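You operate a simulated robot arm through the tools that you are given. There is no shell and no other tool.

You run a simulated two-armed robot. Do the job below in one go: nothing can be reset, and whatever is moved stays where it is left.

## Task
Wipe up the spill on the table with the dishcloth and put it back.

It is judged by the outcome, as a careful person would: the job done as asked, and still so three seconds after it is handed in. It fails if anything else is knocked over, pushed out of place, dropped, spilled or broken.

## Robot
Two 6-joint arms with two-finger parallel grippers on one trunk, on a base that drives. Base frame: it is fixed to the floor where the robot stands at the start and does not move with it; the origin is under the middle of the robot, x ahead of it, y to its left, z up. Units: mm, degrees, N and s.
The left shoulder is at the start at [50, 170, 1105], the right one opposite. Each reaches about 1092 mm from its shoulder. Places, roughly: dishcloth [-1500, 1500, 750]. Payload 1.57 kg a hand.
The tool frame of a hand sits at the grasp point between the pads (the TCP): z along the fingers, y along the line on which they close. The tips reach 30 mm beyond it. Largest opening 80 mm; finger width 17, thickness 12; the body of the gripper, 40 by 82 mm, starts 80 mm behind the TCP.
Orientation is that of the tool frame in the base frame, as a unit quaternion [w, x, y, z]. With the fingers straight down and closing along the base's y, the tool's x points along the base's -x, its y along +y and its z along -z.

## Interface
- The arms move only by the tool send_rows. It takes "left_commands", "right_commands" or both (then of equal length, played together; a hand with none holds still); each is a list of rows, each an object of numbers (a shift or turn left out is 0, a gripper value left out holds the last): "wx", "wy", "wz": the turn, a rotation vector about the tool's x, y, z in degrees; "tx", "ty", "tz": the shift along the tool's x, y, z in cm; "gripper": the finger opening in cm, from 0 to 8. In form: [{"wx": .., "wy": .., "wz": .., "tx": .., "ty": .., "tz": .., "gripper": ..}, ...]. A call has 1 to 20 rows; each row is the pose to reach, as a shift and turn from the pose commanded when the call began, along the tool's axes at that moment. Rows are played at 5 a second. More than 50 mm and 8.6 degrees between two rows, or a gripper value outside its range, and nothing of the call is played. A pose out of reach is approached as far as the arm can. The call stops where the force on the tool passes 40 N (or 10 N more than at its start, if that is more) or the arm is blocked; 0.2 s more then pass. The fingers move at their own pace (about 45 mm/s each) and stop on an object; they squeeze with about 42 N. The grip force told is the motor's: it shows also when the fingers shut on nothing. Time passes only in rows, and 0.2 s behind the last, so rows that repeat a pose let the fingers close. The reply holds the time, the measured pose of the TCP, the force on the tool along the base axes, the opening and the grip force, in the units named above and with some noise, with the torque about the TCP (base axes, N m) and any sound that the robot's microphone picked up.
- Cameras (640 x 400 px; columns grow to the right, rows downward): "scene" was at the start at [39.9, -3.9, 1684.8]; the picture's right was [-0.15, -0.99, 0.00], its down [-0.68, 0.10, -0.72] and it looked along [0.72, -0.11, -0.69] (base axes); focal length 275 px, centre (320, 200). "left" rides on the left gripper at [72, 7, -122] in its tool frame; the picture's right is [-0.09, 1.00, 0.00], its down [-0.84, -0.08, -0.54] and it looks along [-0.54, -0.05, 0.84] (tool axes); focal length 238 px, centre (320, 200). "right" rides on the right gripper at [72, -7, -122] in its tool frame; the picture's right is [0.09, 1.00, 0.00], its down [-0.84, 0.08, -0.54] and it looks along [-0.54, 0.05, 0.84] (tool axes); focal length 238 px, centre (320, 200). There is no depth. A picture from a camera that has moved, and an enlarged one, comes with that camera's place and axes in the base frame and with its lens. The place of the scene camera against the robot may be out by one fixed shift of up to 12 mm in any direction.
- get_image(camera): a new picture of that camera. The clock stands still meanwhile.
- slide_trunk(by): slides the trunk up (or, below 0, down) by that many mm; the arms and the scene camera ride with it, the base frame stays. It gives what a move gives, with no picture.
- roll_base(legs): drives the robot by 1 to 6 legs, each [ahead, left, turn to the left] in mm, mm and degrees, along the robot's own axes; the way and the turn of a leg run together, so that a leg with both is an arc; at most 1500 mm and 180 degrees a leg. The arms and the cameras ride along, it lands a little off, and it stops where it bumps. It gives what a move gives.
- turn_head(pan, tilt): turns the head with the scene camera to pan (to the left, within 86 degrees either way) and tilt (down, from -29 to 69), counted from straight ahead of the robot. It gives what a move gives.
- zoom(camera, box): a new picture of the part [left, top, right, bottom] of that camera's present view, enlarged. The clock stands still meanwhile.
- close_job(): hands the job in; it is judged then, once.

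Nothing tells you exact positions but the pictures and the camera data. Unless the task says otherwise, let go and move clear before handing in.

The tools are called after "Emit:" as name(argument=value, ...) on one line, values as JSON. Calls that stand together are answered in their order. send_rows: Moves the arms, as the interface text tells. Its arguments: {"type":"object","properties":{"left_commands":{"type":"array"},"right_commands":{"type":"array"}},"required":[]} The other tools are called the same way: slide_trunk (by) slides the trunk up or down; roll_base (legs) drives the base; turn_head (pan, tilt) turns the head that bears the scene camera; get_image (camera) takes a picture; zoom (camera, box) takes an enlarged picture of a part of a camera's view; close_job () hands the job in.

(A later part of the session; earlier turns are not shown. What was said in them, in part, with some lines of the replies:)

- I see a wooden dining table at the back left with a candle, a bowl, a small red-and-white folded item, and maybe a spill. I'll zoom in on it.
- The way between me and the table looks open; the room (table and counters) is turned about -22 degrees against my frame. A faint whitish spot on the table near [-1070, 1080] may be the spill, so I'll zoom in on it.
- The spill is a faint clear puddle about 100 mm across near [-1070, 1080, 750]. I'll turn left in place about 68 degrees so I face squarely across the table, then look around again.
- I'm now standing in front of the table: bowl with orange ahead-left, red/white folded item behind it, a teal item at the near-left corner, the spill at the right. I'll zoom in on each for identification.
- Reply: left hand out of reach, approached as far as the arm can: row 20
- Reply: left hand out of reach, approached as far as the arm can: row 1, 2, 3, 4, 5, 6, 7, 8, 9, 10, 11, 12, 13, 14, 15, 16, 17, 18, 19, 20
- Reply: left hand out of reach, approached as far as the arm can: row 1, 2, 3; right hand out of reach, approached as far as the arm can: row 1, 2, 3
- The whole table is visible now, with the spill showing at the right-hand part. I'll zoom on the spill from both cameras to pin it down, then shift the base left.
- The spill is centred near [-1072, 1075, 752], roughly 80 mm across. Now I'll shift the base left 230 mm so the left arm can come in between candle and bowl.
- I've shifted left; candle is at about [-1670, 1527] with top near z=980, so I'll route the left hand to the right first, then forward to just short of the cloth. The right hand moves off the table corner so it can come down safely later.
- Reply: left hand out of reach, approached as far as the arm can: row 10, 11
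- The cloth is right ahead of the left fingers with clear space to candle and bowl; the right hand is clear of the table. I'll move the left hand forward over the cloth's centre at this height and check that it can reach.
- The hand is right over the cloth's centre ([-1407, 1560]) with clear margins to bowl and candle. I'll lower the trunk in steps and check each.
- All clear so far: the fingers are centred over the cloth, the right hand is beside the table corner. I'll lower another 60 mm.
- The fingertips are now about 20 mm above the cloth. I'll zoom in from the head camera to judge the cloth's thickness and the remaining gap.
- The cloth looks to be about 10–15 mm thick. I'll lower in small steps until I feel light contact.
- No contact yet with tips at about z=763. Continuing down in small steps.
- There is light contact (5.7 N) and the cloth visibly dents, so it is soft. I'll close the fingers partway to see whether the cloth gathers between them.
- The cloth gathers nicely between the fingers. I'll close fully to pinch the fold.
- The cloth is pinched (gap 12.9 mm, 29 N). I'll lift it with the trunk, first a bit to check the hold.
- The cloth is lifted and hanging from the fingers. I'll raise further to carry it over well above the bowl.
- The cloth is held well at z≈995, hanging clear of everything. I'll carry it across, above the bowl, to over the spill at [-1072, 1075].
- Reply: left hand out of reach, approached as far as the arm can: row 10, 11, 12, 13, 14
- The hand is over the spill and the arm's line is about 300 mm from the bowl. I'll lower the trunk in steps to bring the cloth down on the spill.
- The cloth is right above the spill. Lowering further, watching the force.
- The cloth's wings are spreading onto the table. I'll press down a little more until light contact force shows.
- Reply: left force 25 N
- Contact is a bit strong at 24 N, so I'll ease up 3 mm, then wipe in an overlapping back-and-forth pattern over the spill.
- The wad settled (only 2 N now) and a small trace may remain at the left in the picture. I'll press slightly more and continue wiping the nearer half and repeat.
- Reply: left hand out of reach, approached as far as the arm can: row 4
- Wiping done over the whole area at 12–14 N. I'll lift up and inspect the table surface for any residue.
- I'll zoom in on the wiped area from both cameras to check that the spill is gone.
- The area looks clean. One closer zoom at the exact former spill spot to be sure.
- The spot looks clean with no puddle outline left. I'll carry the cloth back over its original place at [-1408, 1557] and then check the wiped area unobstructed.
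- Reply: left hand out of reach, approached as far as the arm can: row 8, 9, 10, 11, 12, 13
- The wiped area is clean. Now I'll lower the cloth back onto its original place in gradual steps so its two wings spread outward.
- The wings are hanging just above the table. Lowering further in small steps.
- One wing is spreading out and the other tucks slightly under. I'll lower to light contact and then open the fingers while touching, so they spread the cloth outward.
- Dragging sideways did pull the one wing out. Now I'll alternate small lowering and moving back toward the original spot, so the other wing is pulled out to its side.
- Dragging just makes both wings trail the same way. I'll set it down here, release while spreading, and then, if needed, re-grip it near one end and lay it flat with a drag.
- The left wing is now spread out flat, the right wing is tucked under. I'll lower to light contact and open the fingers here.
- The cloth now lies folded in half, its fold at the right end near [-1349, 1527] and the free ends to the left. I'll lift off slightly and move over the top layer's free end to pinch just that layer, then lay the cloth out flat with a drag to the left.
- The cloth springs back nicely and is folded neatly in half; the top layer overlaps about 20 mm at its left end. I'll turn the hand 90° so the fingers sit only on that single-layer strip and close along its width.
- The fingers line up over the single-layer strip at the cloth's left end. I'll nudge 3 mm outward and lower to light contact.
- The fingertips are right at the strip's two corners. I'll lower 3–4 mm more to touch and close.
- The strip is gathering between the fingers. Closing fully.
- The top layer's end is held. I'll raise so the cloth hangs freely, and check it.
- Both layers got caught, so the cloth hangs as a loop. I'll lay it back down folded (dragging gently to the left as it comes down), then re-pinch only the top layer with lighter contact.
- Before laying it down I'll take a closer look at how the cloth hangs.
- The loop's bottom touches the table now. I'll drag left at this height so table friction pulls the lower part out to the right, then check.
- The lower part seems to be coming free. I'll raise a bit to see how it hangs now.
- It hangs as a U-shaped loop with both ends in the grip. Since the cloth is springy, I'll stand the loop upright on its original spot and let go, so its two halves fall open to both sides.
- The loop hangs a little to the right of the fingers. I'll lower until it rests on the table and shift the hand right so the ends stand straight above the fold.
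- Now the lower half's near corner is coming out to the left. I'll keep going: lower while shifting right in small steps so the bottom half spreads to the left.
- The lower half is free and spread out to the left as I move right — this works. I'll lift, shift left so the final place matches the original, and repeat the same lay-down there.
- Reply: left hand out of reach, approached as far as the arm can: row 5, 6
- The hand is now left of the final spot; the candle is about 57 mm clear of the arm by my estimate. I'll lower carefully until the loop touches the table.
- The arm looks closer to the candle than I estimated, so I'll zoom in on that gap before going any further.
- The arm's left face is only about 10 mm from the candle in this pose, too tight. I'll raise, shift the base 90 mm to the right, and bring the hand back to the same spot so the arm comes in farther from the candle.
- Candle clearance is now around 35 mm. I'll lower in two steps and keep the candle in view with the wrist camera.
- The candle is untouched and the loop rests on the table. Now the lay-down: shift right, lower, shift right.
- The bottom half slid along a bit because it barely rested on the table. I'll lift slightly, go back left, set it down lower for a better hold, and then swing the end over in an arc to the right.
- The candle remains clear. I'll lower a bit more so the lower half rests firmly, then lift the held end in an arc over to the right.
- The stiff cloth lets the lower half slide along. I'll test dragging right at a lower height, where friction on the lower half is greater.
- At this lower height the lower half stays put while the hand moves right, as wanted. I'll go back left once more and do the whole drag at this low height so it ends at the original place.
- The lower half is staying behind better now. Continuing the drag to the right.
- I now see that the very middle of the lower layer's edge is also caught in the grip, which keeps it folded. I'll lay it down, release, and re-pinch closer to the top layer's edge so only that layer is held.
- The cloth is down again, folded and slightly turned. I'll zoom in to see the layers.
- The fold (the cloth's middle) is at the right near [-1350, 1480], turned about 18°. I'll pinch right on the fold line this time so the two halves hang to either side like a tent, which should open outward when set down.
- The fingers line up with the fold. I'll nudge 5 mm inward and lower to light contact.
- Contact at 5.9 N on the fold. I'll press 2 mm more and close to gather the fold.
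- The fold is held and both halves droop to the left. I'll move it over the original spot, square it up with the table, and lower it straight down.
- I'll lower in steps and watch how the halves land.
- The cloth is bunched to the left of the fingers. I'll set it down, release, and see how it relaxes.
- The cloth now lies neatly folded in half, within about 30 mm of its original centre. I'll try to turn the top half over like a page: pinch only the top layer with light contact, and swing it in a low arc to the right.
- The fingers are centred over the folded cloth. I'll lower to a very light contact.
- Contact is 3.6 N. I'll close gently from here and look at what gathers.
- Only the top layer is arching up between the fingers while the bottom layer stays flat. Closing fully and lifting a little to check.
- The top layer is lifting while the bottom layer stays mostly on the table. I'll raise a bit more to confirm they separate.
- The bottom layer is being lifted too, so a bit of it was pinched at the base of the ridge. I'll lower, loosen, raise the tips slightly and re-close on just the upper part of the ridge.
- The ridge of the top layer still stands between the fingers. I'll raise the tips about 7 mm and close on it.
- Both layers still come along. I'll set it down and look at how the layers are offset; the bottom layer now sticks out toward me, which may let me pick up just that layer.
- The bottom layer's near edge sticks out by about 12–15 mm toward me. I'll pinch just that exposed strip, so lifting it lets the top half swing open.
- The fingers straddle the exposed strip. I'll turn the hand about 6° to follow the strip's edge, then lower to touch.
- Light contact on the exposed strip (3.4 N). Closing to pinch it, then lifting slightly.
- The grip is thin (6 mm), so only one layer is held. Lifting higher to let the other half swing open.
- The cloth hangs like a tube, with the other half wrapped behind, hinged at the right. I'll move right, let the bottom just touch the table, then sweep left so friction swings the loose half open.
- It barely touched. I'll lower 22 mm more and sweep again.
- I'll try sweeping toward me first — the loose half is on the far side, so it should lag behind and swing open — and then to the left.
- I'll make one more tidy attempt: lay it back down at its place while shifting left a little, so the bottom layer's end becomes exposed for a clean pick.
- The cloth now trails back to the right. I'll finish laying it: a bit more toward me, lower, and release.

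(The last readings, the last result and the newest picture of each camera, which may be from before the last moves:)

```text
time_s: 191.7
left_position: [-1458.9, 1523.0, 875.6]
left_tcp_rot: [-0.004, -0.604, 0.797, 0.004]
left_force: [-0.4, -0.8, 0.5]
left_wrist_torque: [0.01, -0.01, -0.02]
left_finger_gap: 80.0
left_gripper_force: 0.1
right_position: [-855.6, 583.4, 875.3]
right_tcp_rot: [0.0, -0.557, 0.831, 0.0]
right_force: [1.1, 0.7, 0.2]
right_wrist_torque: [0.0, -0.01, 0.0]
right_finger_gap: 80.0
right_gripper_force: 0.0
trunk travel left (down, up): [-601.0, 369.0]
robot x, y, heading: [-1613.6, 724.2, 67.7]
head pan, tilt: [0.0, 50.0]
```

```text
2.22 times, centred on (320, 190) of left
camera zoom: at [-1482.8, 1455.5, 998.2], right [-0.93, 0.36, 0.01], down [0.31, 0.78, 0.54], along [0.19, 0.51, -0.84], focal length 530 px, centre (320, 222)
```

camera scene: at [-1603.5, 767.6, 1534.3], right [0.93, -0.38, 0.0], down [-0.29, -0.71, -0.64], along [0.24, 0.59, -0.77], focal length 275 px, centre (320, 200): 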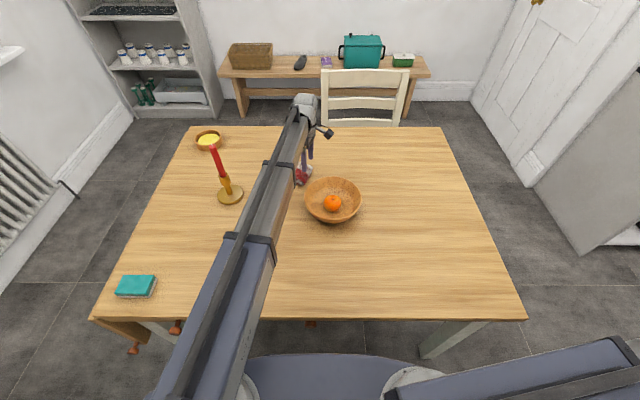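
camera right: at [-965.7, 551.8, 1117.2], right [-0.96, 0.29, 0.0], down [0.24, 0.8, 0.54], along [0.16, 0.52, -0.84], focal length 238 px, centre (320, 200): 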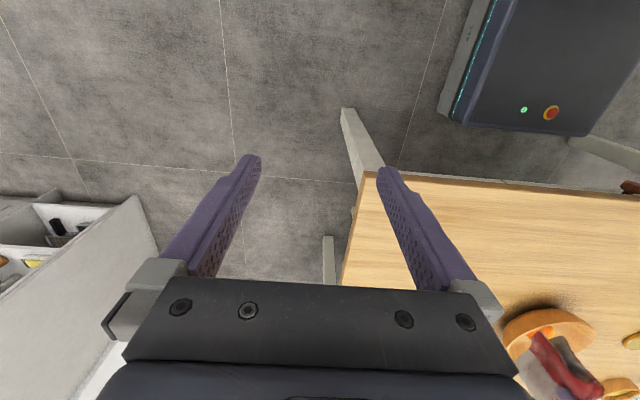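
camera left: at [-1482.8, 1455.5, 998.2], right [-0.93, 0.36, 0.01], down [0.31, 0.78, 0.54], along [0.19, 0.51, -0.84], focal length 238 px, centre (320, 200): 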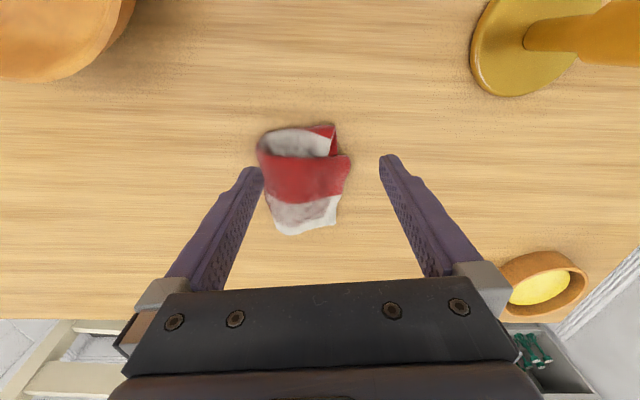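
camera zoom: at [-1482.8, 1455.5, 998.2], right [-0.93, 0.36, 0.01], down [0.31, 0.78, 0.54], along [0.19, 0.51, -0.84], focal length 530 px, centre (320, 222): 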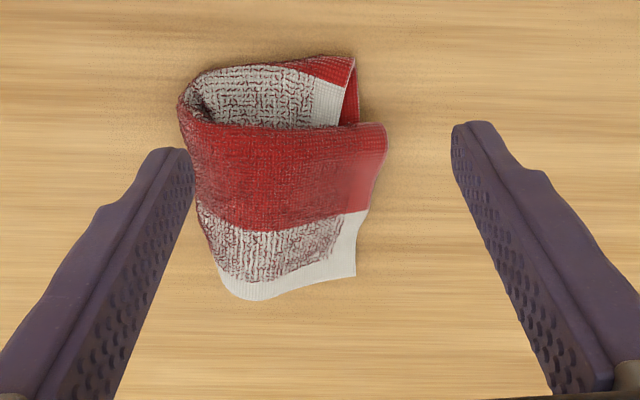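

The cloth lies within about 20 mm of its original centre, folded over. It seems to react slowly (heavily damped), so I'll try once more: pick the top layer by its left end, hang it high, and give it time to fall open.

Emit:
send_rows(left_commands=[{"wz": -7.8, "tx": -0.7, "ty": 0.2, "gripper": 6}, {"wz": -15.6, "tx": -1.4, "ty": 0.4}, {"wz": -23.4, "tx": -2.1, "ty": 0.5}, {"wz": -31.2, "tx": -2.8, "ty": 0.7}, {"wz": -39, "tx": -3.5, "ty": 0.9}, {"wz": -46.8, "tx": -4.3, "ty": 1.1}, {"wz": -54.6, "tx": -5, "ty": 1.3}, {"wz": -62.4, "tx": -5.7, "ty": 1.4}, {"wz": -70.2, "tx": -6.4, "ty": 1.6}, {"wz": -77.9, "tx": -7.1, "ty": 1.8}, {"wz": -77.9, "tx": -7.1, "ty": 1.8}])

Emit:
slide_trunk(by=-55)

Emit:
get_image(camera="left")

Emit:
zoom(camera="left", box=[220, 60, 420, 220])

```text
time_s: 194.1
left_position: [-1458.0, 1596.2, 876.4]
left_tcp_rot: [0.0, 0.971, -0.24, -0.005]
left_force: [0.5, -0.6, 0.7]
left_wrist_torque: [0.0, -0.01, 0.01]
left_finger_gap: 60.1
left_gripper_force: 0.2
right_position: [-855.3, 584.0, 876.5]
right_tcp_rot: [0.0, -0.557, 0.831, 0.0]
right_force: [0.1, -0.8, -0.8]
right_wrist_torque: [0.03, 0.01, 0.0]
right_finger_gap: 79.8
right_gripper_force: 0.1
trunk travel left (down, up): [-601.0, 369.0]
robot x, y, heading: [-1616.1, 726.5, 67.6]
head pan, tilt: [0.0, 50.0]
```

```text
time_s: 195.1
left_position: [-1457.5, 1596.7, 821.4]
left_tcp_rot: [-0.001, 0.971, -0.24, -0.005]
left_force: [-0.4, 0.1, -0.1]
left_wrist_torque: [-0.03, 0.02, -0.01]
left_finger_gap: 60.0
left_gripper_force: 0.1
right_position: [-855.3, 584.3, 821.0]
right_tcp_rot: [0.0, -0.557, 0.83, 0.0]
right_force: [0.3, -0.1, 1.2]
right_wrist_torque: [0.02, -0.04, -0.01]
right_finger_gap: 80.0
right_gripper_force: 0.0
trunk travel left (down, up): [-546.0, 424.0]
robot x, y, heading: [-1613.7, 726.7, 67.7]
head pan, tilt: [0.0, 50.0]
```

```text
taken
camera left: at [-1395.0, 1556.3, 942.7], right [-0.55, -0.84, 0.0], down [-0.7, 0.46, 0.55], along [-0.46, 0.3, -0.84], focal length 238 px, centre (320, 200)
```

left: 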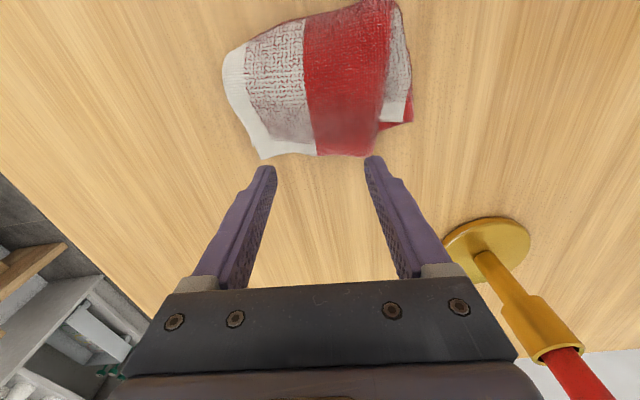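

```text
2.50 times, centred on (320, 140) of left
camera zoom: at [-1395.0, 1556.3, 942.7], right [-0.55, -0.84, 0.0], down [-0.7, 0.46, 0.55], along [-0.46, 0.3, -0.84], focal length 596 px, centre (320, 350)
```

zoom: 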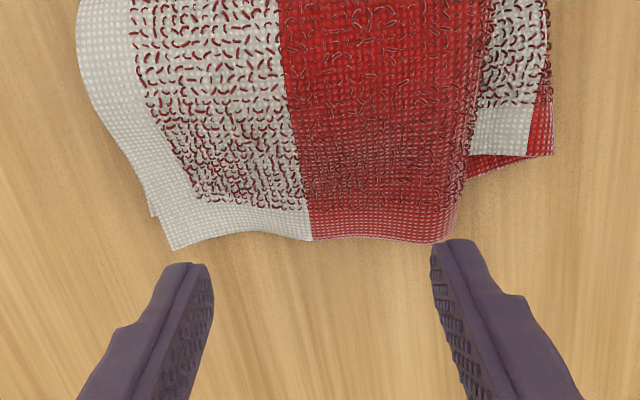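

The fingers line up on the top layer's end with the lower layer well inside. Lowering to touch and closing.

Emit:
slide_trunk(by=-30)

Emit:
slide_trunk(by=-4)

Emit:
zoom(camera="left", box=[220, 60, 420, 220])

```text
time_s: 195.8
left_position: [-1457.7, 1597.2, 791.2]
left_tcp_rot: [-0.001, 0.971, -0.241, -0.006]
left_force: [0.1, 0.2, 0.9]
left_wrist_torque: [-0.07, 0.01, 0.0]
left_finger_gap: 59.7
left_gripper_force: 0.0
right_position: [-855.2, 583.2, 790.2]
right_tcp_rot: [0.0, -0.557, 0.831, 0.0]
right_force: [0.9, 0.4, 0.9]
right_wrist_torque: [0.0, 0.01, 0.02]
right_finger_gap: 80.2
right_gripper_force: 0.1
trunk travel left (down, up): [-516.0, 454.0]
robot x, y, heading: [-1618.1, 725.0, 68.1]
head pan, tilt: [0.0, 50.0]
```

```text
time_s: 196.4
left_position: [-1457.4, 1595.1, 787.7]
left_tcp_rot: [0.0, 0.971, -0.24, -0.005]
left_force: [1.0, 0.1, 6.6]
left_wrist_torque: [-0.14, -0.05, 0.0]
left_finger_gap: 59.3
left_gripper_force: 0.0
right_position: [-855.5, 584.0, 787.1]
right_tcp_rot: [-0.001, -0.557, 0.831, 0.0]
right_force: [-0.3, -0.4, 0.6]
right_wrist_torque: [0.01, -0.04, -0.01]
right_finger_gap: 79.9
right_gripper_force: 0.0
trunk travel left (down, up): [-512.0, 458.0]
robot x, y, heading: [-1616.6, 722.9, 67.9]
head pan, tilt: [0.0, 50.0]
```

```text
2.50 times, centred on (320, 140) of left
camera zoom: at [-1394.9, 1556.1, 909.0], right [-0.55, -0.84, 0.0], down [-0.7, 0.46, 0.55], along [-0.46, 0.3, -0.84], focal length 596 px, centre (320, 350)
```

zoom: 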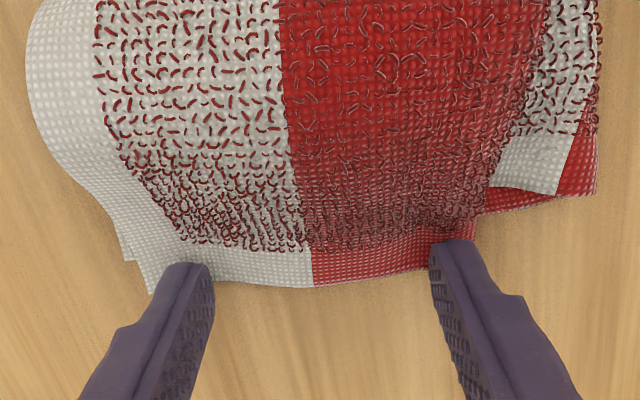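

Good contact on the edge strip only (6.6 N). Closing and lifting high.

Emit:
send_rows(left_commands=[{"gripper": 4.5}, {"gripper": 3}, {"gripper": 1.5}, {"gripper": 0}, {"gripper": 0}, {"gripper": 0}, {"gripper": 0}])

Emit:
zoom(camera="left", box=[220, 60, 420, 220])

Emit:
slide_trunk(by=60)

Emit:
zoom(camera="scene", box=[220, 90, 340, 190])

Emit:
get_image(camera="left")

```text
time_s: 198.0
left_position: [-1457.4, 1595.9, 788.4]
left_tcp_rot: [-0.001, 0.971, -0.24, -0.005]
left_force: [-0.9, -0.4, 3.9]
left_wrist_torque: [-0.02, -0.02, 0.0]
left_finger_gap: 8.5
left_gripper_force: 27.1
right_position: [-855.7, 583.3, 786.1]
right_tcp_rot: [0.0, -0.557, 0.83, 0.0]
right_force: [0.4, 0.4, 0.0]
right_wrist_torque: [0.03, -0.04, 0.0]
right_finger_gap: 80.0
right_gripper_force: 0.0
trunk travel left (down, up): [-512.0, 458.0]
robot x, y, heading: [-1619.1, 721.1, 67.6]
head pan, tilt: [0.0, 50.0]
```

```text
2.50 times, centred on (320, 140) of left
camera zoom: at [-1395.0, 1556.2, 908.9], right [-0.55, -0.84, 0.0], down [-0.7, 0.46, 0.55], along [-0.46, 0.3, -0.84], focal length 596 px, centre (320, 350)
```

zoom: 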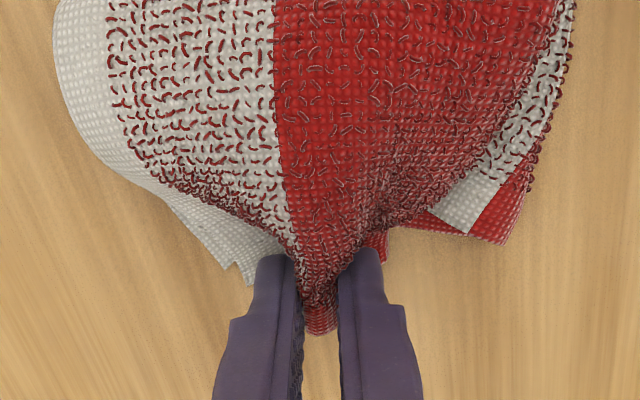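

```text
time_s: 199.0
left_position: [-1457.3, 1596.6, 846.7]
left_tcp_rot: [-0.001, 0.971, -0.24, -0.005]
left_force: [-0.2, -0.6, -0.7]
left_wrist_torque: [0.0, 0.0, -0.01]
left_finger_gap: 8.5
left_gripper_force: 27.1
right_position: [-855.0, 583.4, 847.1]
right_tcp_rot: [0.0, -0.557, 0.83, 0.0]
right_force: [0.5, -0.8, 0.4]
right_wrist_torque: [-0.03, 0.04, 0.0]
right_finger_gap: 80.1
right_gripper_force: 0.0
trunk travel left (down, up): [-572.0, 398.0]
robot x, y, heading: [-1616.2, 719.2, 67.4]
head pan, tilt: [0.0, 50.0]
```

```text
4.00 times, centred on (280, 140) of scene
camera zoom: at [-1603.3, 767.6, 1527.3], right [0.93, -0.38, 0.0], down [-0.29, -0.71, -0.64], along [0.24, 0.59, -0.77], focal length 1100 px, centre (480, 440)
```

zoom: 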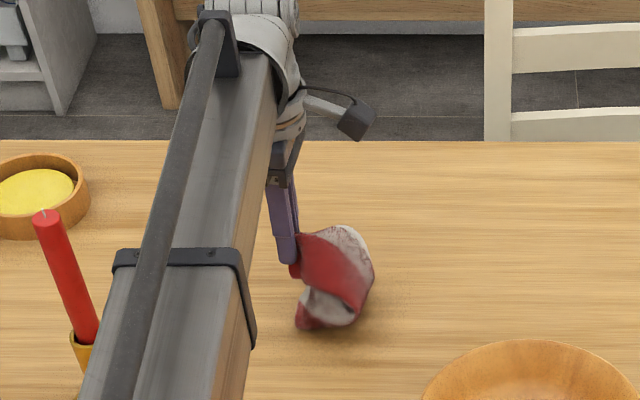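

```text
taken
camera left: at [-1394.8, 1556.5, 968.5], right [-0.55, -0.84, 0.0], down [-0.7, 0.46, 0.55], along [-0.46, 0.3, -0.84], focal length 238 px, centre (320, 200)
```

left: 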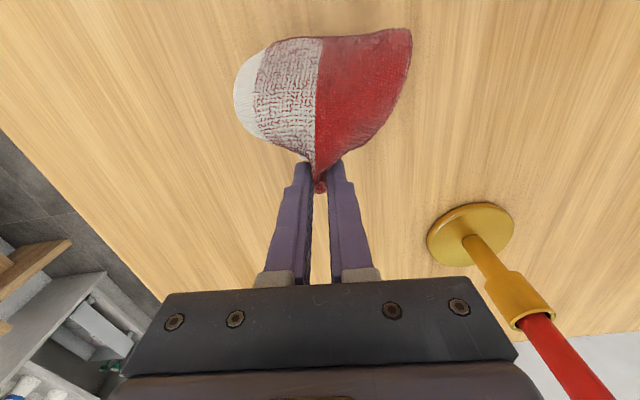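

Now it looks like only the top layer is held and the other half is drooping. I'll raise it and wait several seconds to let it fall open.

Emit:
slide_trunk(by=140)

Emit:
zoom(camera="scene", box=[220, 80, 340, 200])

Emit:
send_rows(left_commands=[{"gripper": 0}, {"gripper": 0}, {"gripper": 0}, {"gripper": 0}, {"gripper": 0}, {"gripper": 0}, {"gripper": 0}, {"gripper": 0}, {"gripper": 0}, {"gripper": 0}, {"gripper": 0}, {"gripper": 0}, {"gripper": 0}, {"gripper": 0}, {"gripper": 0}, {"gripper": 0}, {"gripper": 0}, {"gripper": 0}, {"gripper": 0}, {"gripper": 0}])

Emit:
zoom(camera="scene", box=[220, 80, 340, 200])

Emit:
get_image(camera="left")

```text
time_s: 200.6
left_position: [-1457.9, 1596.4, 987.3]
left_tcp_rot: [-0.001, 0.971, -0.24, -0.005]
left_force: [0.5, -0.9, -1.5]
left_wrist_torque: [0.02, -0.02, 0.01]
left_finger_gap: 8.6
left_gripper_force: 27.5
right_position: [-854.5, 583.3, 986.7]
right_tcp_rot: [0.0, -0.557, 0.831, 0.0]
right_force: [-0.2, 0.2, -0.6]
right_wrist_torque: [0.01, -0.01, -0.01]
right_finger_gap: 79.9
right_gripper_force: 0.0
trunk travel left (down, up): [-712.0, 258.0]
robot x, y, heading: [-1615.9, 728.2, 67.9]
head pan, tilt: [0.0, 50.0]
```

```text
3.33 times, centred on (280, 140) of scene
camera zoom: at [-1603.3, 767.6, 1667.3], right [0.93, -0.38, 0.0], down [-0.29, -0.71, -0.64], along [0.24, 0.59, -0.77], focal length 916 px, centre (453, 400)
```

zoom: 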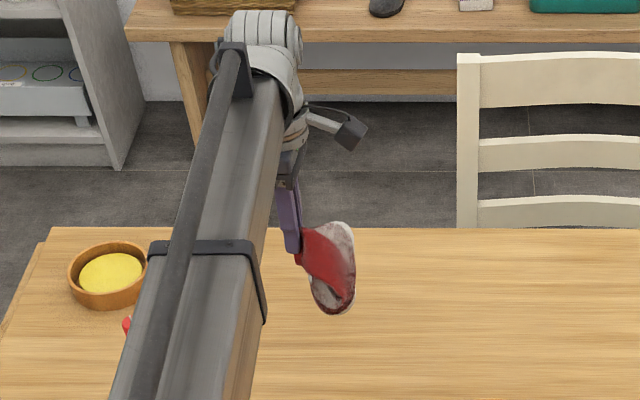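

```text
time_s: 204.8
left_position: [-1458.2, 1595.9, 987.6]
left_tcp_rot: [-0.001, 0.971, -0.241, -0.006]
left_force: [-0.5, 0.2, 0.2]
left_wrist_torque: [0.02, 0.01, 0.03]
left_finger_gap: 8.7
left_gripper_force: 27.0
right_position: [-854.7, 584.1, 987.7]
right_tcp_rot: [0.0, -0.558, 0.83, 0.0]
right_force: [0.4, 0.1, -0.7]
right_wrist_torque: [0.0, 0.03, 0.01]
right_finger_gap: 79.9
right_gripper_force: 0.1
trunk travel left (down, up): [-712.0, 258.0]
robot x, y, heading: [-1612.2, 723.3, 67.9]
head pan, tilt: [0.0, 50.0]
```

```text
3.33 times, centred on (280, 140) of scene
camera zoom: at [-1603.4, 767.5, 1667.3], right [0.93, -0.38, 0.0], down [-0.29, -0.71, -0.64], along [0.24, 0.59, -0.77], focal length 916 px, centre (453, 400)
```

zoom: 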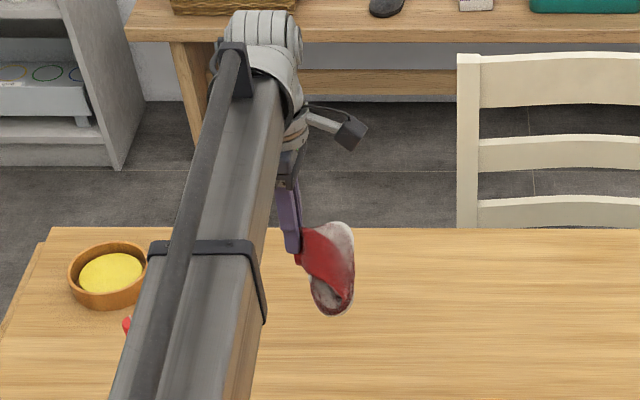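

```text
taken
camera left: at [-1394.9, 1556.4, 1108.6], right [-0.55, -0.84, 0.0], down [-0.7, 0.46, 0.55], along [-0.46, 0.3, -0.84], focal length 238 px, centre (320, 200)
```

left: 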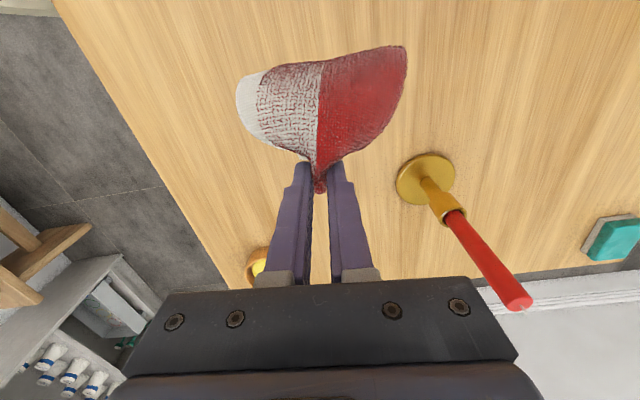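

The fold in the cloth is set firmly, and it doesn't open by gravity, so I'll settle for putting it back neatly folded, squared up and centred on its original place. I'll align the hand and lower it there.

Emit:
send_rows(left_commands=[{"wz": -2.8, "tx": 1.8, "ty": 0.6, "gripper": 0}, {"wz": -5.6, "tx": 3.6, "ty": 1.2}, {"wz": -5.6, "tx": 3.6, "ty": 1.2}])

Emit:
slide_trunk(by=-135)

Emit:
slide_trunk(by=-25)

Emit:
send_rows(left_commands=[{"tx": -1, "gripper": 0}, {"tx": -1, "gripper": 0}])

Emit:
slide_trunk(by=-20)

Emit:
zoom(camera="scene", box=[220, 90, 340, 190])

Emit:
get_image(camera="left")

```text
time_s: 205.6
left_position: [-1431.7, 1568.6, 987.0]
left_tcp_rot: [-0.001, 0.982, -0.191, -0.005]
left_force: [-0.4, -0.6, 0.4]
left_wrist_torque: [0.05, 0.01, -0.04]
left_finger_gap: 8.3
left_gripper_force: 27.5
right_position: [-856.5, 584.1, 986.9]
right_tcp_rot: [0.0, -0.557, 0.831, 0.0]
right_force: [0.5, -0.9, -0.2]
right_wrist_torque: [0.0, 0.0, -0.03]
right_finger_gap: 80.1
right_gripper_force: 0.0
trunk travel left (down, up): [-712.0, 258.0]
robot x, y, heading: [-1614.5, 722.0, 67.9]
head pan, tilt: [0.0, 50.0]
```

```text
time_s: 207.3
left_position: [-1430.4, 1568.9, 851.5]
left_tcp_rot: [-0.001, 0.981, -0.192, -0.005]
left_force: [0.4, 0.6, -0.1]
left_wrist_torque: [0.04, -0.07, -0.08]
left_finger_gap: 8.4
left_gripper_force: 26.5
right_position: [-855.5, 583.5, 851.1]
right_tcp_rot: [0.001, -0.557, 0.83, 0.001]
right_force: [-0.2, 0.2, -0.1]
right_wrist_torque: [-0.03, 0.01, -0.03]
right_finger_gap: 80.0
right_gripper_force: 0.0
trunk travel left (down, up): [-577.0, 393.0]
robot x, y, heading: [-1617.5, 728.6, 67.9]
head pan, tilt: [0.0, 50.0]
```

```text
time_s: 208.0
left_position: [-1430.1, 1568.3, 827.5]
left_tcp_rot: [-0.001, 0.981, -0.192, -0.005]
left_force: [-0.1, 0.2, -0.3]
left_wrist_torque: [0.01, 0.0, -0.03]
left_finger_gap: 8.3
left_gripper_force: 27.1
right_position: [-854.5, 583.7, 826.3]
right_tcp_rot: [0.0, -0.556, 0.831, 0.0]
right_force: [-0.5, -1.4, -0.7]
right_wrist_torque: [-0.01, -0.01, 0.01]
right_finger_gap: 80.1
right_gripper_force: 0.0
trunk travel left (down, up): [-552.0, 418.0]
robot x, y, heading: [-1617.1, 725.7, 67.6]
head pan, tilt: [0.0, 50.0]
```

```text
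time_s: 208.6
left_position: [-1439.7, 1572.4, 828.1]
left_tcp_rot: [-0.001, 0.981, -0.193, -0.005]
left_force: [1.2, 0.4, -0.2]
left_wrist_torque: [0.04, 0.0, -0.05]
left_finger_gap: 8.3
left_gripper_force: 27.1
right_position: [-855.0, 583.5, 827.2]
right_tcp_rot: [-0.001, -0.557, 0.831, 0.0]
right_force: [1.0, -0.6, -0.1]
right_wrist_torque: [0.01, -0.03, -0.02]
right_finger_gap: 80.2
right_gripper_force: 0.1
trunk travel left (down, up): [-552.0, 418.0]
robot x, y, heading: [-1617.7, 723.8, 67.8]
head pan, tilt: [0.0, 50.0]
```

```text
time_s: 209.2
left_position: [-1440.6, 1570.4, 806.8]
left_tcp_rot: [-0.001, 0.981, -0.193, -0.005]
left_force: [-0.1, 0.4, -1.3]
left_wrist_torque: [0.02, -0.04, -0.05]
left_finger_gap: 8.2
left_gripper_force: 27.8
right_position: [-855.1, 583.3, 806.5]
right_tcp_rot: [0.0, -0.557, 0.83, 0.0]
right_force: [-0.1, 0.3, 0.1]
right_wrist_torque: [0.0, 0.03, -0.01]
right_finger_gap: 80.4
right_gripper_force: 0.2
trunk travel left (down, up): [-532.0, 438.0]
robot x, y, heading: [-1614.0, 725.1, 67.6]
head pan, tilt: [0.0, 50.0]
```

```text
4.00 times, centred on (280, 140) of scene
camera zoom: at [-1603.5, 767.4, 1487.3], right [0.93, -0.38, 0.0], down [-0.29, -0.71, -0.64], along [0.24, 0.59, -0.77], focal length 1100 px, centre (480, 440)
```

zoom: 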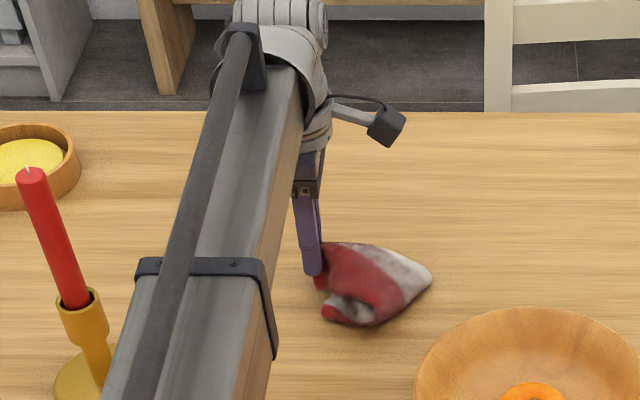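

```text
taken
camera left: at [-1374.7, 1538.0, 928.6], right [-0.46, -0.89, 0.0], down [-0.74, 0.39, 0.55], along [-0.49, 0.25, -0.84], focal length 238 px, centre (320, 200)
```

left: 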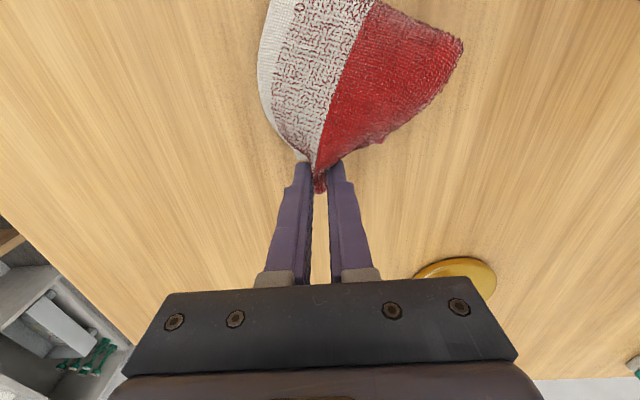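

The lower half is free this time (not caught in the grip). I'll try one long drag to the right at the height that worked before, to roll the fold open.

Emit:
slide_trunk(by=26)

Emit:
send_rows(left_commands=[{"tx": 2, "gripper": 0}, {"tx": 4}, {"tx": 6}, {"tx": 8}, {"tx": 10}, {"tx": 12}])

Emit:
zoom(camera="scene", box=[240, 90, 380, 190])

Emit:
get_image(camera="left")

```text
time_s: 210.0
left_position: [-1440.6, 1571.9, 833.7]
left_tcp_rot: [-0.002, 0.982, -0.191, -0.005]
left_force: [-0.1, -0.5, -1.2]
left_wrist_torque: [-0.02, -0.01, -0.08]
left_finger_gap: 8.3
left_gripper_force: 27.5
right_position: [-855.2, 584.3, 832.8]
right_tcp_rot: [0.001, -0.557, 0.83, 0.0]
right_force: [0.3, 0.3, -0.1]
right_wrist_torque: [0.01, 0.01, 0.02]
right_finger_gap: 80.0
right_gripper_force: 0.0
trunk travel left (down, up): [-558.0, 412.0]
robot x, y, heading: [-1615.9, 722.5, 67.7]
head pan, tilt: [0.0, 50.0]
```

```text
time_s: 211.4
left_position: [-1329.7, 1526.3, 833.2]
left_tcp_rot: [-0.001, 0.982, -0.191, -0.005]
left_force: [-0.5, 0.2, -0.9]
left_wrist_torque: [-0.01, -0.01, -0.06]
left_finger_gap: 8.4
left_gripper_force: 27.3
right_position: [-855.5, 584.3, 832.4]
right_tcp_rot: [0.001, -0.557, 0.83, 0.001]
right_force: [0.0, 0.3, 0.0]
right_wrist_torque: [-0.01, -0.01, 0.01]
right_finger_gap: 80.0
right_gripper_force: 0.1
trunk travel left (down, up): [-558.0, 412.0]
robot x, y, heading: [-1614.1, 725.4, 67.7]
head pan, tilt: [0.0, 50.0]
```

```text
4.00 times, centred on (310, 140) of scene
camera zoom: at [-1603.2, 767.4, 1513.3], right [0.93, -0.38, 0.0], down [-0.29, -0.71, -0.64], along [0.24, 0.59, -0.77], focal length 1100 px, centre (360, 440)
```

zoom: 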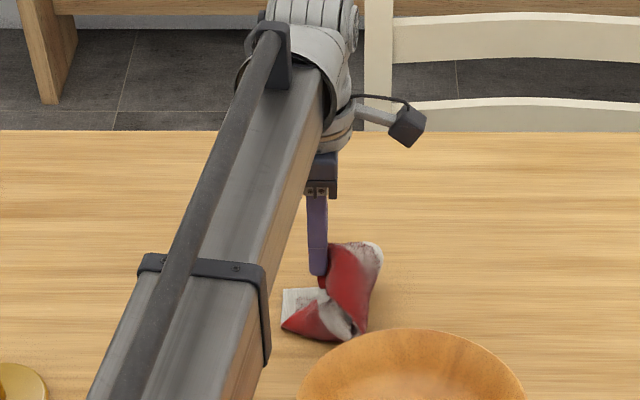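

```text
taken
camera left: at [-1263.5, 1492.5, 954.5], right [-0.46, -0.89, 0.0], down [-0.74, 0.39, 0.55], along [-0.49, 0.25, -0.83], focal length 238 px, centre (320, 200)
```

left: 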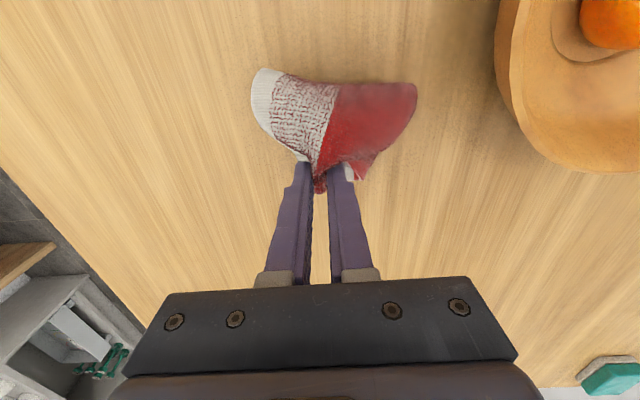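

The bottom half is spreading out to the left. Continuing the drag to the right (arm stays well above the bowl).

Emit:
send_rows(left_commands=[{"tx": 2, "gripper": 0}, {"tx": 4}, {"tx": 6}, {"tx": 8}])

Emit:
zoom(camera="scene", box=[260, 90, 400, 190])

Emit:
get_image(camera="left")

```text
time_s: 212.4
left_position: [-1256.0, 1497.8, 833.4]
left_tcp_rot: [0.0, 0.982, -0.191, -0.005]
left_force: [-0.6, 0.2, 0.2]
left_wrist_torque: [0.04, 0.01, -0.08]
left_finger_gap: 8.3
left_gripper_force: 27.1
right_position: [-855.5, 584.5, 832.6]
right_tcp_rot: [0.0, -0.556, 0.831, 0.001]
right_force: [-0.3, -0.1, -0.3]
right_wrist_torque: [0.0, -0.01, -0.03]
right_finger_gap: 80.0
right_gripper_force: 0.0
trunk travel left (down, up): [-558.0, 412.0]
robot x, y, heading: [-1614.6, 722.9, 67.8]
head pan, tilt: [0.0, 50.0]
```

```text
4.00 times, centred on (330, 140) of scene
camera zoom: at [-1603.2, 767.4, 1513.3], right [0.93, -0.38, 0.0], down [-0.29, -0.71, -0.64], along [0.24, 0.59, -0.77], focal length 1100 px, centre (280, 440)
```

zoom: 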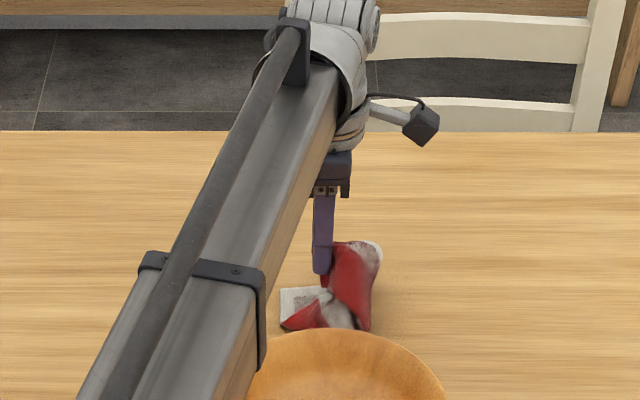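

```text
taken
camera left: at [-1189.1, 1463.7, 954.5], right [-0.46, -0.89, 0.0], down [-0.74, 0.39, 0.55], along [-0.49, 0.25, -0.83], focal length 238 px, centre (320, 200)
```

left: 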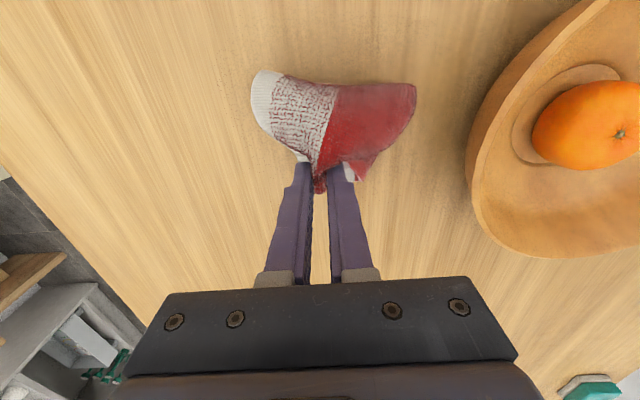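

The fold keeps its shape and just slides along, so I'll stop trying to unfold it. I'll carry it back and lay it neatly folded, centred on its original place.

Emit:
slide_trunk(by=75)

Emit:
send_rows(left_commands=[{"tx": -4, "gripper": 0}, {"tx": -8}, {"tx": -12}, {"tx": -16}, {"tx": -18.2}, {"tx": -18.2}, {"tx": -18.2}])

Emit:
slide_trunk(by=-80)

Emit:
send_rows(left_commands=[{"tx": -1, "gripper": 0}, {"tx": -2, "gripper": 0}])

Emit:
slide_trunk(by=-25)

Emit:
zoom(camera="scene", box=[220, 90, 340, 190])

Emit:
get_image(camera="left")

```text
time_s: 213.5
left_position: [-1255.1, 1497.9, 906.5]
left_tcp_rot: [-0.001, 0.981, -0.193, -0.005]
left_force: [0.6, 0.1, -0.6]
left_wrist_torque: [0.03, -0.01, -0.03]
left_finger_gap: 8.3
left_gripper_force: 27.3
right_position: [-854.8, 583.6, 907.6]
right_tcp_rot: [-0.001, -0.557, 0.831, 0.0]
right_force: [0.0, -0.6, -0.6]
right_wrist_torque: [0.02, -0.03, 0.04]
right_finger_gap: 80.0
right_gripper_force: 0.0
trunk travel left (down, up): [-633.0, 337.0]
robot x, y, heading: [-1617.2, 727.1, 67.7]
head pan, tilt: [0.0, 50.0]
```

```text
time_s: 215.1
left_position: [-1424.8, 1566.3, 907.8]
left_tcp_rot: [-0.001, 0.981, -0.192, -0.005]
left_force: [0.0, 0.3, -0.1]
left_wrist_torque: [0.02, 0.0, -0.06]
left_finger_gap: 8.4
left_gripper_force: 27.7
right_position: [-856.2, 583.6, 907.2]
right_tcp_rot: [0.0, -0.557, 0.83, 0.0]
right_force: [-0.4, 0.0, -0.1]
right_wrist_torque: [0.01, 0.01, 0.01]
right_finger_gap: 79.9
right_gripper_force: 0.1
trunk travel left (down, up): [-633.0, 337.0]
robot x, y, heading: [-1615.1, 723.4, 67.7]
head pan, tilt: [0.0, 50.0]
```

```text
time_s: 216.2
left_position: [-1424.9, 1566.8, 827.3]
left_tcp_rot: [-0.001, 0.981, -0.192, -0.005]
left_force: [-0.3, -0.2, -0.1]
left_wrist_torque: [0.01, -0.01, -0.05]
left_finger_gap: 8.6
left_gripper_force: 27.3
right_position: [-854.3, 583.1, 828.3]
right_tcp_rot: [-0.001, -0.557, 0.83, 0.0]
right_force: [0.0, 0.2, -0.5]
right_wrist_torque: [-0.01, -0.04, -0.01]
right_finger_gap: 79.9
right_gripper_force: 0.0
trunk travel left (down, up): [-553.0, 417.0]
robot x, y, heading: [-1618.7, 723.4, 67.9]
head pan, tilt: [0.0, 50.0]
```

```text
time_s: 216.8
left_position: [-1443.1, 1575.4, 828.0]
left_tcp_rot: [-0.001, 0.981, -0.193, -0.005]
left_force: [0.6, 0.1, -1.5]
left_wrist_torque: [0.02, -0.06, -0.06]
left_finger_gap: 8.3
left_gripper_force: 27.5
right_position: [-855.3, 584.3, 828.8]
right_tcp_rot: [0.0, -0.557, 0.831, 0.0]
right_force: [0.4, 0.6, 0.3]
right_wrist_torque: [0.02, -0.01, -0.01]
right_finger_gap: 80.1
right_gripper_force: 0.0
trunk travel left (down, up): [-553.0, 417.0]
robot x, y, heading: [-1618.6, 723.8, 67.5]
head pan, tilt: [0.0, 50.0]
```

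```text
time_s: 217.6
left_position: [-1443.4, 1573.6, 802.7]
left_tcp_rot: [-0.001, 0.981, -0.193, -0.005]
left_force: [-0.1, -0.7, 0.5]
left_wrist_torque: [-0.01, 0.0, -0.06]
left_finger_gap: 8.3
left_gripper_force: 27.3
right_position: [-854.5, 584.3, 802.1]
right_tcp_rot: [0.0, -0.557, 0.83, 0.0]
right_force: [0.3, -0.3, -0.2]
right_wrist_torque: [0.0, 0.0, 0.03]
right_finger_gap: 80.0
right_gripper_force: 0.0
trunk travel left (down, up): [-528.0, 442.0]
robot x, y, heading: [-1613.1, 725.6, 67.5]
head pan, tilt: [0.0, 50.0]
```

```text
4.00 times, centred on (280, 140) of scene
camera zoom: at [-1603.5, 767.4, 1483.3], right [0.93, -0.38, 0.0], down [-0.29, -0.71, -0.64], along [0.24, 0.59, -0.77], focal length 1100 px, centre (480, 440)
```

zoom: 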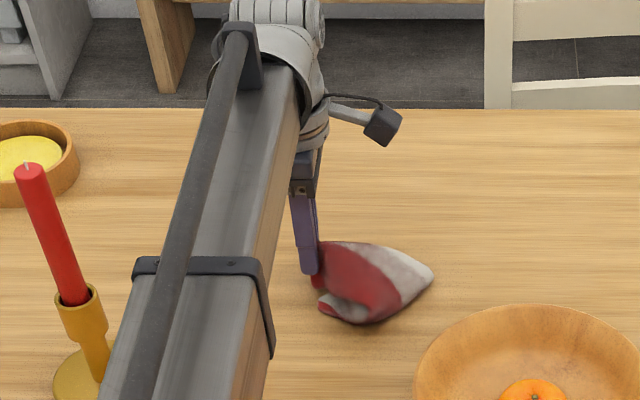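

```text
taken
camera left: at [-1377.0, 1540.4, 924.6], right [-0.46, -0.89, 0.0], down [-0.74, 0.39, 0.55], along [-0.49, 0.25, -0.84], focal length 238 px, centre (320, 200)
```

left: 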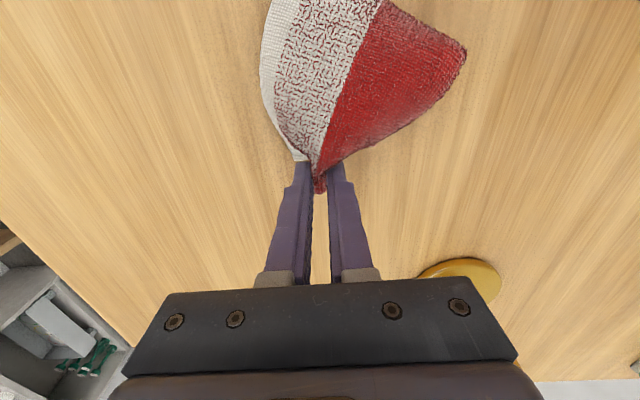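

The cloth lies folded at its place again. I'll lower a few more millimetres, release and retreat upward to check it.

Emit:
slide_trunk(by=-8)

Emit:
send_rows(left_commands=[{"gripper": 2}, {"gripper": 4}, {"gripper": 6}, {"gripper": 8}, {"gripper": 8}, {"gripper": 8}])

Emit:
slide_trunk(by=100)

Emit:
get_image(camera="left")

Emit:
zoom(camera="left", box=[220, 20, 440, 200])

```text
time_s: 218.1
left_position: [-1443.5, 1574.0, 794.9]
left_tcp_rot: [-0.001, 0.981, -0.192, -0.005]
left_force: [0.7, 0.2, -0.6]
left_wrist_torque: [0.03, -0.03, -0.07]
left_finger_gap: 8.2
left_gripper_force: 27.1
right_position: [-855.6, 582.9, 794.4]
right_tcp_rot: [0.0, -0.557, 0.831, 0.0]
right_force: [0.0, 0.5, -0.7]
right_wrist_torque: [0.0, -0.01, -0.01]
right_finger_gap: 80.1
right_gripper_force: 0.0
trunk travel left (down, up): [-520.0, 450.0]
robot x, y, heading: [-1613.7, 724.4, 67.7]
head pan, tilt: [0.0, 50.0]
```

```text
time_s: 219.5
left_position: [-1443.5, 1573.7, 795.9]
left_tcp_rot: [-0.001, 0.981, -0.192, -0.005]
left_force: [0.7, 0.3, 1.1]
left_wrist_torque: [0.02, 0.03, 0.0]
left_finger_gap: 80.1
left_gripper_force: 0.0
right_position: [-855.7, 582.6, 795.4]
right_tcp_rot: [0.0, -0.557, 0.83, 0.001]
right_force: [1.1, -0.1, 0.0]
right_wrist_torque: [-0.04, -0.01, 0.0]
right_finger_gap: 80.1
right_gripper_force: 0.1
trunk travel left (down, up): [-520.0, 450.0]
robot x, y, heading: [-1612.8, 722.4, 67.6]
head pan, tilt: [0.0, 50.0]
```

```text
time_s: 220.9
left_position: [-1442.5, 1573.4, 895.5]
left_tcp_rot: [-0.001, 0.981, -0.192, -0.005]
left_force: [0.0, -0.2, 0.0]
left_wrist_torque: [0.01, 0.0, 0.01]
left_finger_gap: 79.9
left_gripper_force: 0.1
right_position: [-854.7, 583.5, 894.3]
right_tcp_rot: [0.001, -0.557, 0.831, 0.0]
right_force: [1.0, 0.6, 0.1]
right_wrist_torque: [0.03, -0.02, -0.01]
right_finger_gap: 80.0
right_gripper_force: 0.2
trunk travel left (down, up): [-620.0, 350.0]
robot x, y, heading: [-1612.6, 724.5, 67.6]
head pan, tilt: [0.0, 50.0]
```

```text
taken
camera left: at [-1376.8, 1540.4, 1016.5], right [-0.46, -0.89, 0.0], down [-0.74, 0.39, 0.55], along [-0.49, 0.25, -0.83], focal length 238 px, centre (320, 200)
```

left: 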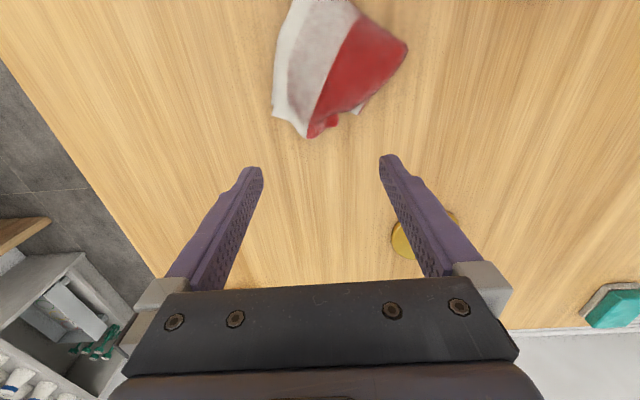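

```text
2.22 times, centred on (330, 110) of left
camera zoom: at [-1376.8, 1540.4, 1016.5], right [-0.46, -0.89, 0.0], down [-0.74, 0.39, 0.55], along [-0.49, 0.25, -0.83], focal length 530 px, centre (298, 400)
```

zoom: 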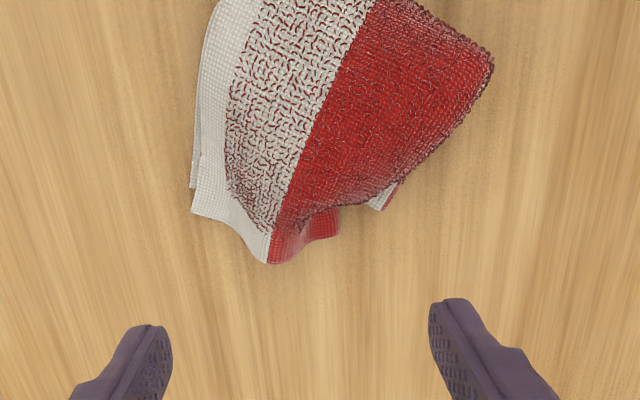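

The cloth rests folded, about 30 mm from its original centre, and nothing else has been disturbed. I'll raise the trunk and pull the left hand back clear of the table items, then make a final check.

Emit:
slide_trunk(by=100)

Emit:
send_rows(left_commands=[{"ty": 4}, {"ty": 8}, {"ty": 12}, {"ty": 16}, {"ty": 20}, {"ty": 24}, {"ty": 28}, {"ty": 30}])

Emit:
get_image(camera="scene")

Emit:
zoom(camera="scene", box=[180, 130, 400, 270])

```text
time_s: 222.2
left_position: [-1442.9, 1574.3, 994.4]
left_tcp_rot: [-0.001, 0.981, -0.193, -0.004]
left_force: [0.9, -0.4, 0.0]
left_wrist_torque: [0.02, -0.04, 0.0]
left_finger_gap: 79.9
left_gripper_force: 0.1
right_position: [-854.8, 583.8, 993.8]
right_tcp_rot: [0.0, -0.558, 0.83, 0.0]
right_force: [0.3, -0.2, 0.7]
right_wrist_torque: [-0.06, 0.01, 0.02]
right_finger_gap: 80.0
right_gripper_force: 0.0
trunk travel left (down, up): [-720.0, 250.0]
robot x, y, heading: [-1616.5, 726.0, 67.7]
head pan, tilt: [0.0, 50.0]
```

```text
time_s: 224.0
left_position: [-1556.3, 1294.6, 995.3]
left_tcp_rot: [-0.001, 0.981, -0.192, -0.005]
left_force: [0.2, 0.3, -0.3]
left_wrist_torque: [0.0, 0.03, 0.01]
left_finger_gap: 80.0
left_gripper_force: 0.0
right_position: [-854.9, 582.6, 994.2]
right_tcp_rot: [0.0, -0.557, 0.831, 0.0]
right_force: [0.4, -0.7, -0.2]
right_wrist_torque: [0.01, -0.01, -0.02]
right_finger_gap: 80.1
right_gripper_force: 0.1
trunk travel left (down, up): [-720.0, 250.0]
robot x, y, heading: [-1616.3, 724.7, 67.5]
head pan, tilt: [0.0, 50.0]
```

```text
taken
camera scene: at [-1603.5, 767.4, 1675.4], right [0.93, -0.38, 0.0], down [-0.29, -0.71, -0.64], along [0.24, 0.59, -0.77], focal length 275 px, centre (320, 200)
```

scene: 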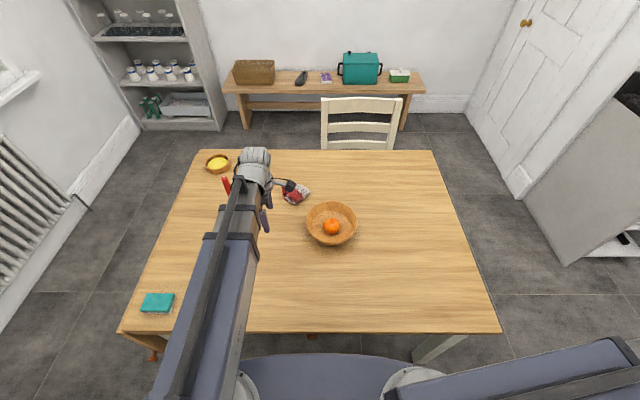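

```text
2.86 times, centred on (290, 200) of scene
camera zoom: at [-1603.5, 767.4, 1675.4], right [0.93, -0.38, 0.0], down [-0.29, -0.71, -0.64], along [0.24, 0.59, -0.77], focal length 785 px, centre (406, 200)
```

zoom: 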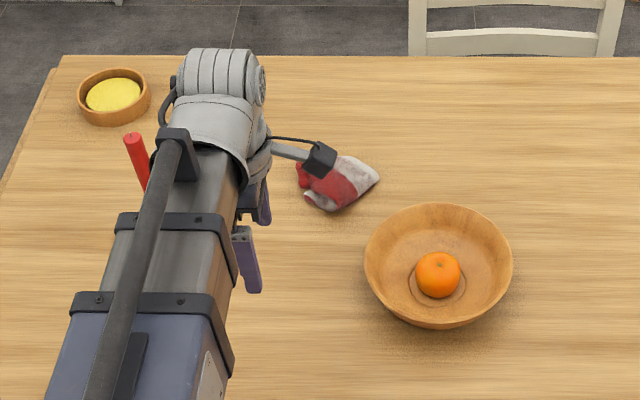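

The dishcloth is back at its place and the wiped area is clean; candle, bowls, sponge all stand as before. I'll back the base off a little and take one last look at the whole table.

Emit:
roll_base(legs=[[-180, 0, 0]])

Emit:
get_image(camera="scene")

Emit:
zoom(camera="scene", box=[180, 90, 440, 260])

Emit:
get_image(camera="right")

```text
time_s: 225.5
left_position: [-1623.8, 1127.2, 994.6]
left_tcp_rot: [-0.001, 0.981, -0.193, -0.006]
left_force: [-0.2, 0.2, 0.6]
left_wrist_torque: [0.01, -0.02, 0.0]
left_finger_gap: 79.9
left_gripper_force: 0.0
right_position: [-924.3, 415.1, 994.7]
right_tcp_rot: [0.001, -0.556, 0.831, 0.0]
right_force: [0.0, 0.1, 0.3]
right_wrist_torque: [0.06, 0.02, -0.02]
right_finger_gap: 79.9
right_gripper_force: 0.1
trunk travel left (down, up): [-720.0, 250.0]
robot x, y, heading: [-1686.4, 558.2, 67.4]
head pan, tilt: [0.0, 50.0]
```

```text
taken
camera scene: at [-1672.3, 600.1, 1675.4], right [0.92, -0.38, 0.0], down [-0.29, -0.71, -0.64], along [0.25, 0.59, -0.77], focal length 275 px, centre (320, 200)
```

scene: 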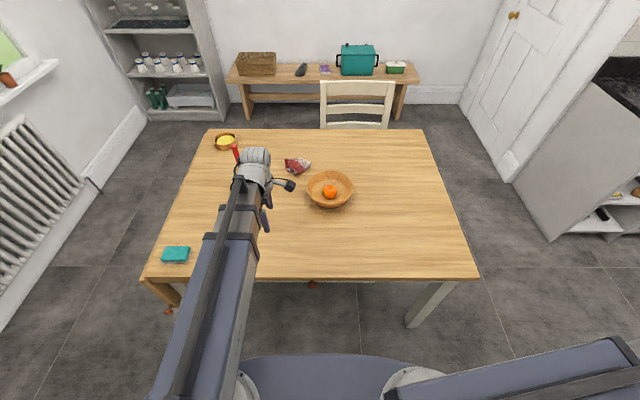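

```text
2.35 times, centred on (310, 175) of scene
camera zoom: at [-1672.3, 600.1, 1675.4], right [0.92, -0.38, 0.0], down [-0.29, -0.71, -0.64], along [0.25, 0.59, -0.77], focal length 647 px, centre (344, 259)
```

zoom: 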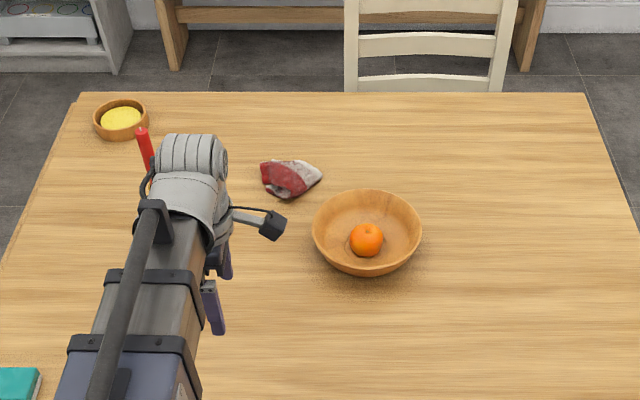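

```text
taken
camera right: at [-946.4, 345.7, 1116.0], right [-0.96, 0.3, 0.0], down [0.25, 0.8, 0.54], along [0.16, 0.52, -0.84], focal length 238 px, centre (320, 200)
```

right: 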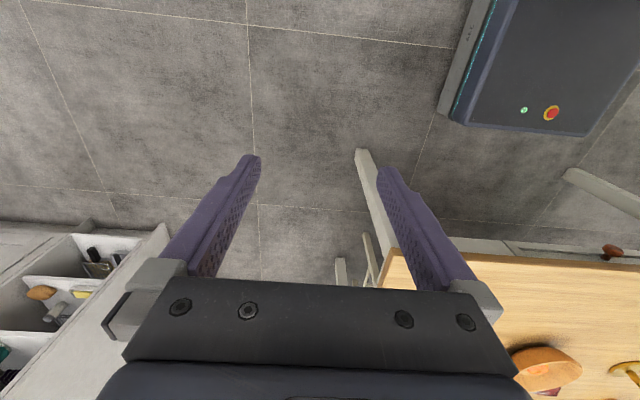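

Everything is in place. One last zoom on the wiped area to be sure it is dry and clean.

Emit:
zoom(camera="scene", box=[360, 170, 480, 260])

```text
4.44 times, centred on (420, 215) of scene
camera zoom: at [-1672.3, 600.1, 1675.4], right [0.92, -0.38, 0.0], down [-0.29, -0.71, -0.64], along [0.25, 0.59, -0.77], focal length 1222 px, centre (-124, 133)
```

zoom: 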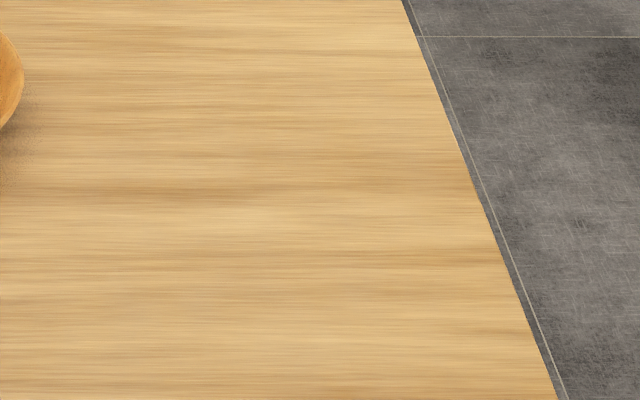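

The wiped area is clean, the dishcloth is back at its place, the hands are empty and clear, and nothing else was moved. I'm handing the job in.

Emit:
close_job()

```text
The job is handed in.
```

The spill is wiped up and the dishcloth is back in its place, but it is folded over instead of lying flat as it was.

- **Spill:** I wiped the whole area in overlapping passes. Close-up pictures afterwards show no trace of the puddle.
- **Dishcloth:** It rests on the table about 20–30 mm from where it started, folded roughly in half and turned by about 25 degrees. I tried several times to unfold it, but the fold held, so I left it folded.
- **Everything else:** In the last pictures the candle, bowls, orange and sponge look as they did at the start. Both hands are empty and clear of everything on the table.
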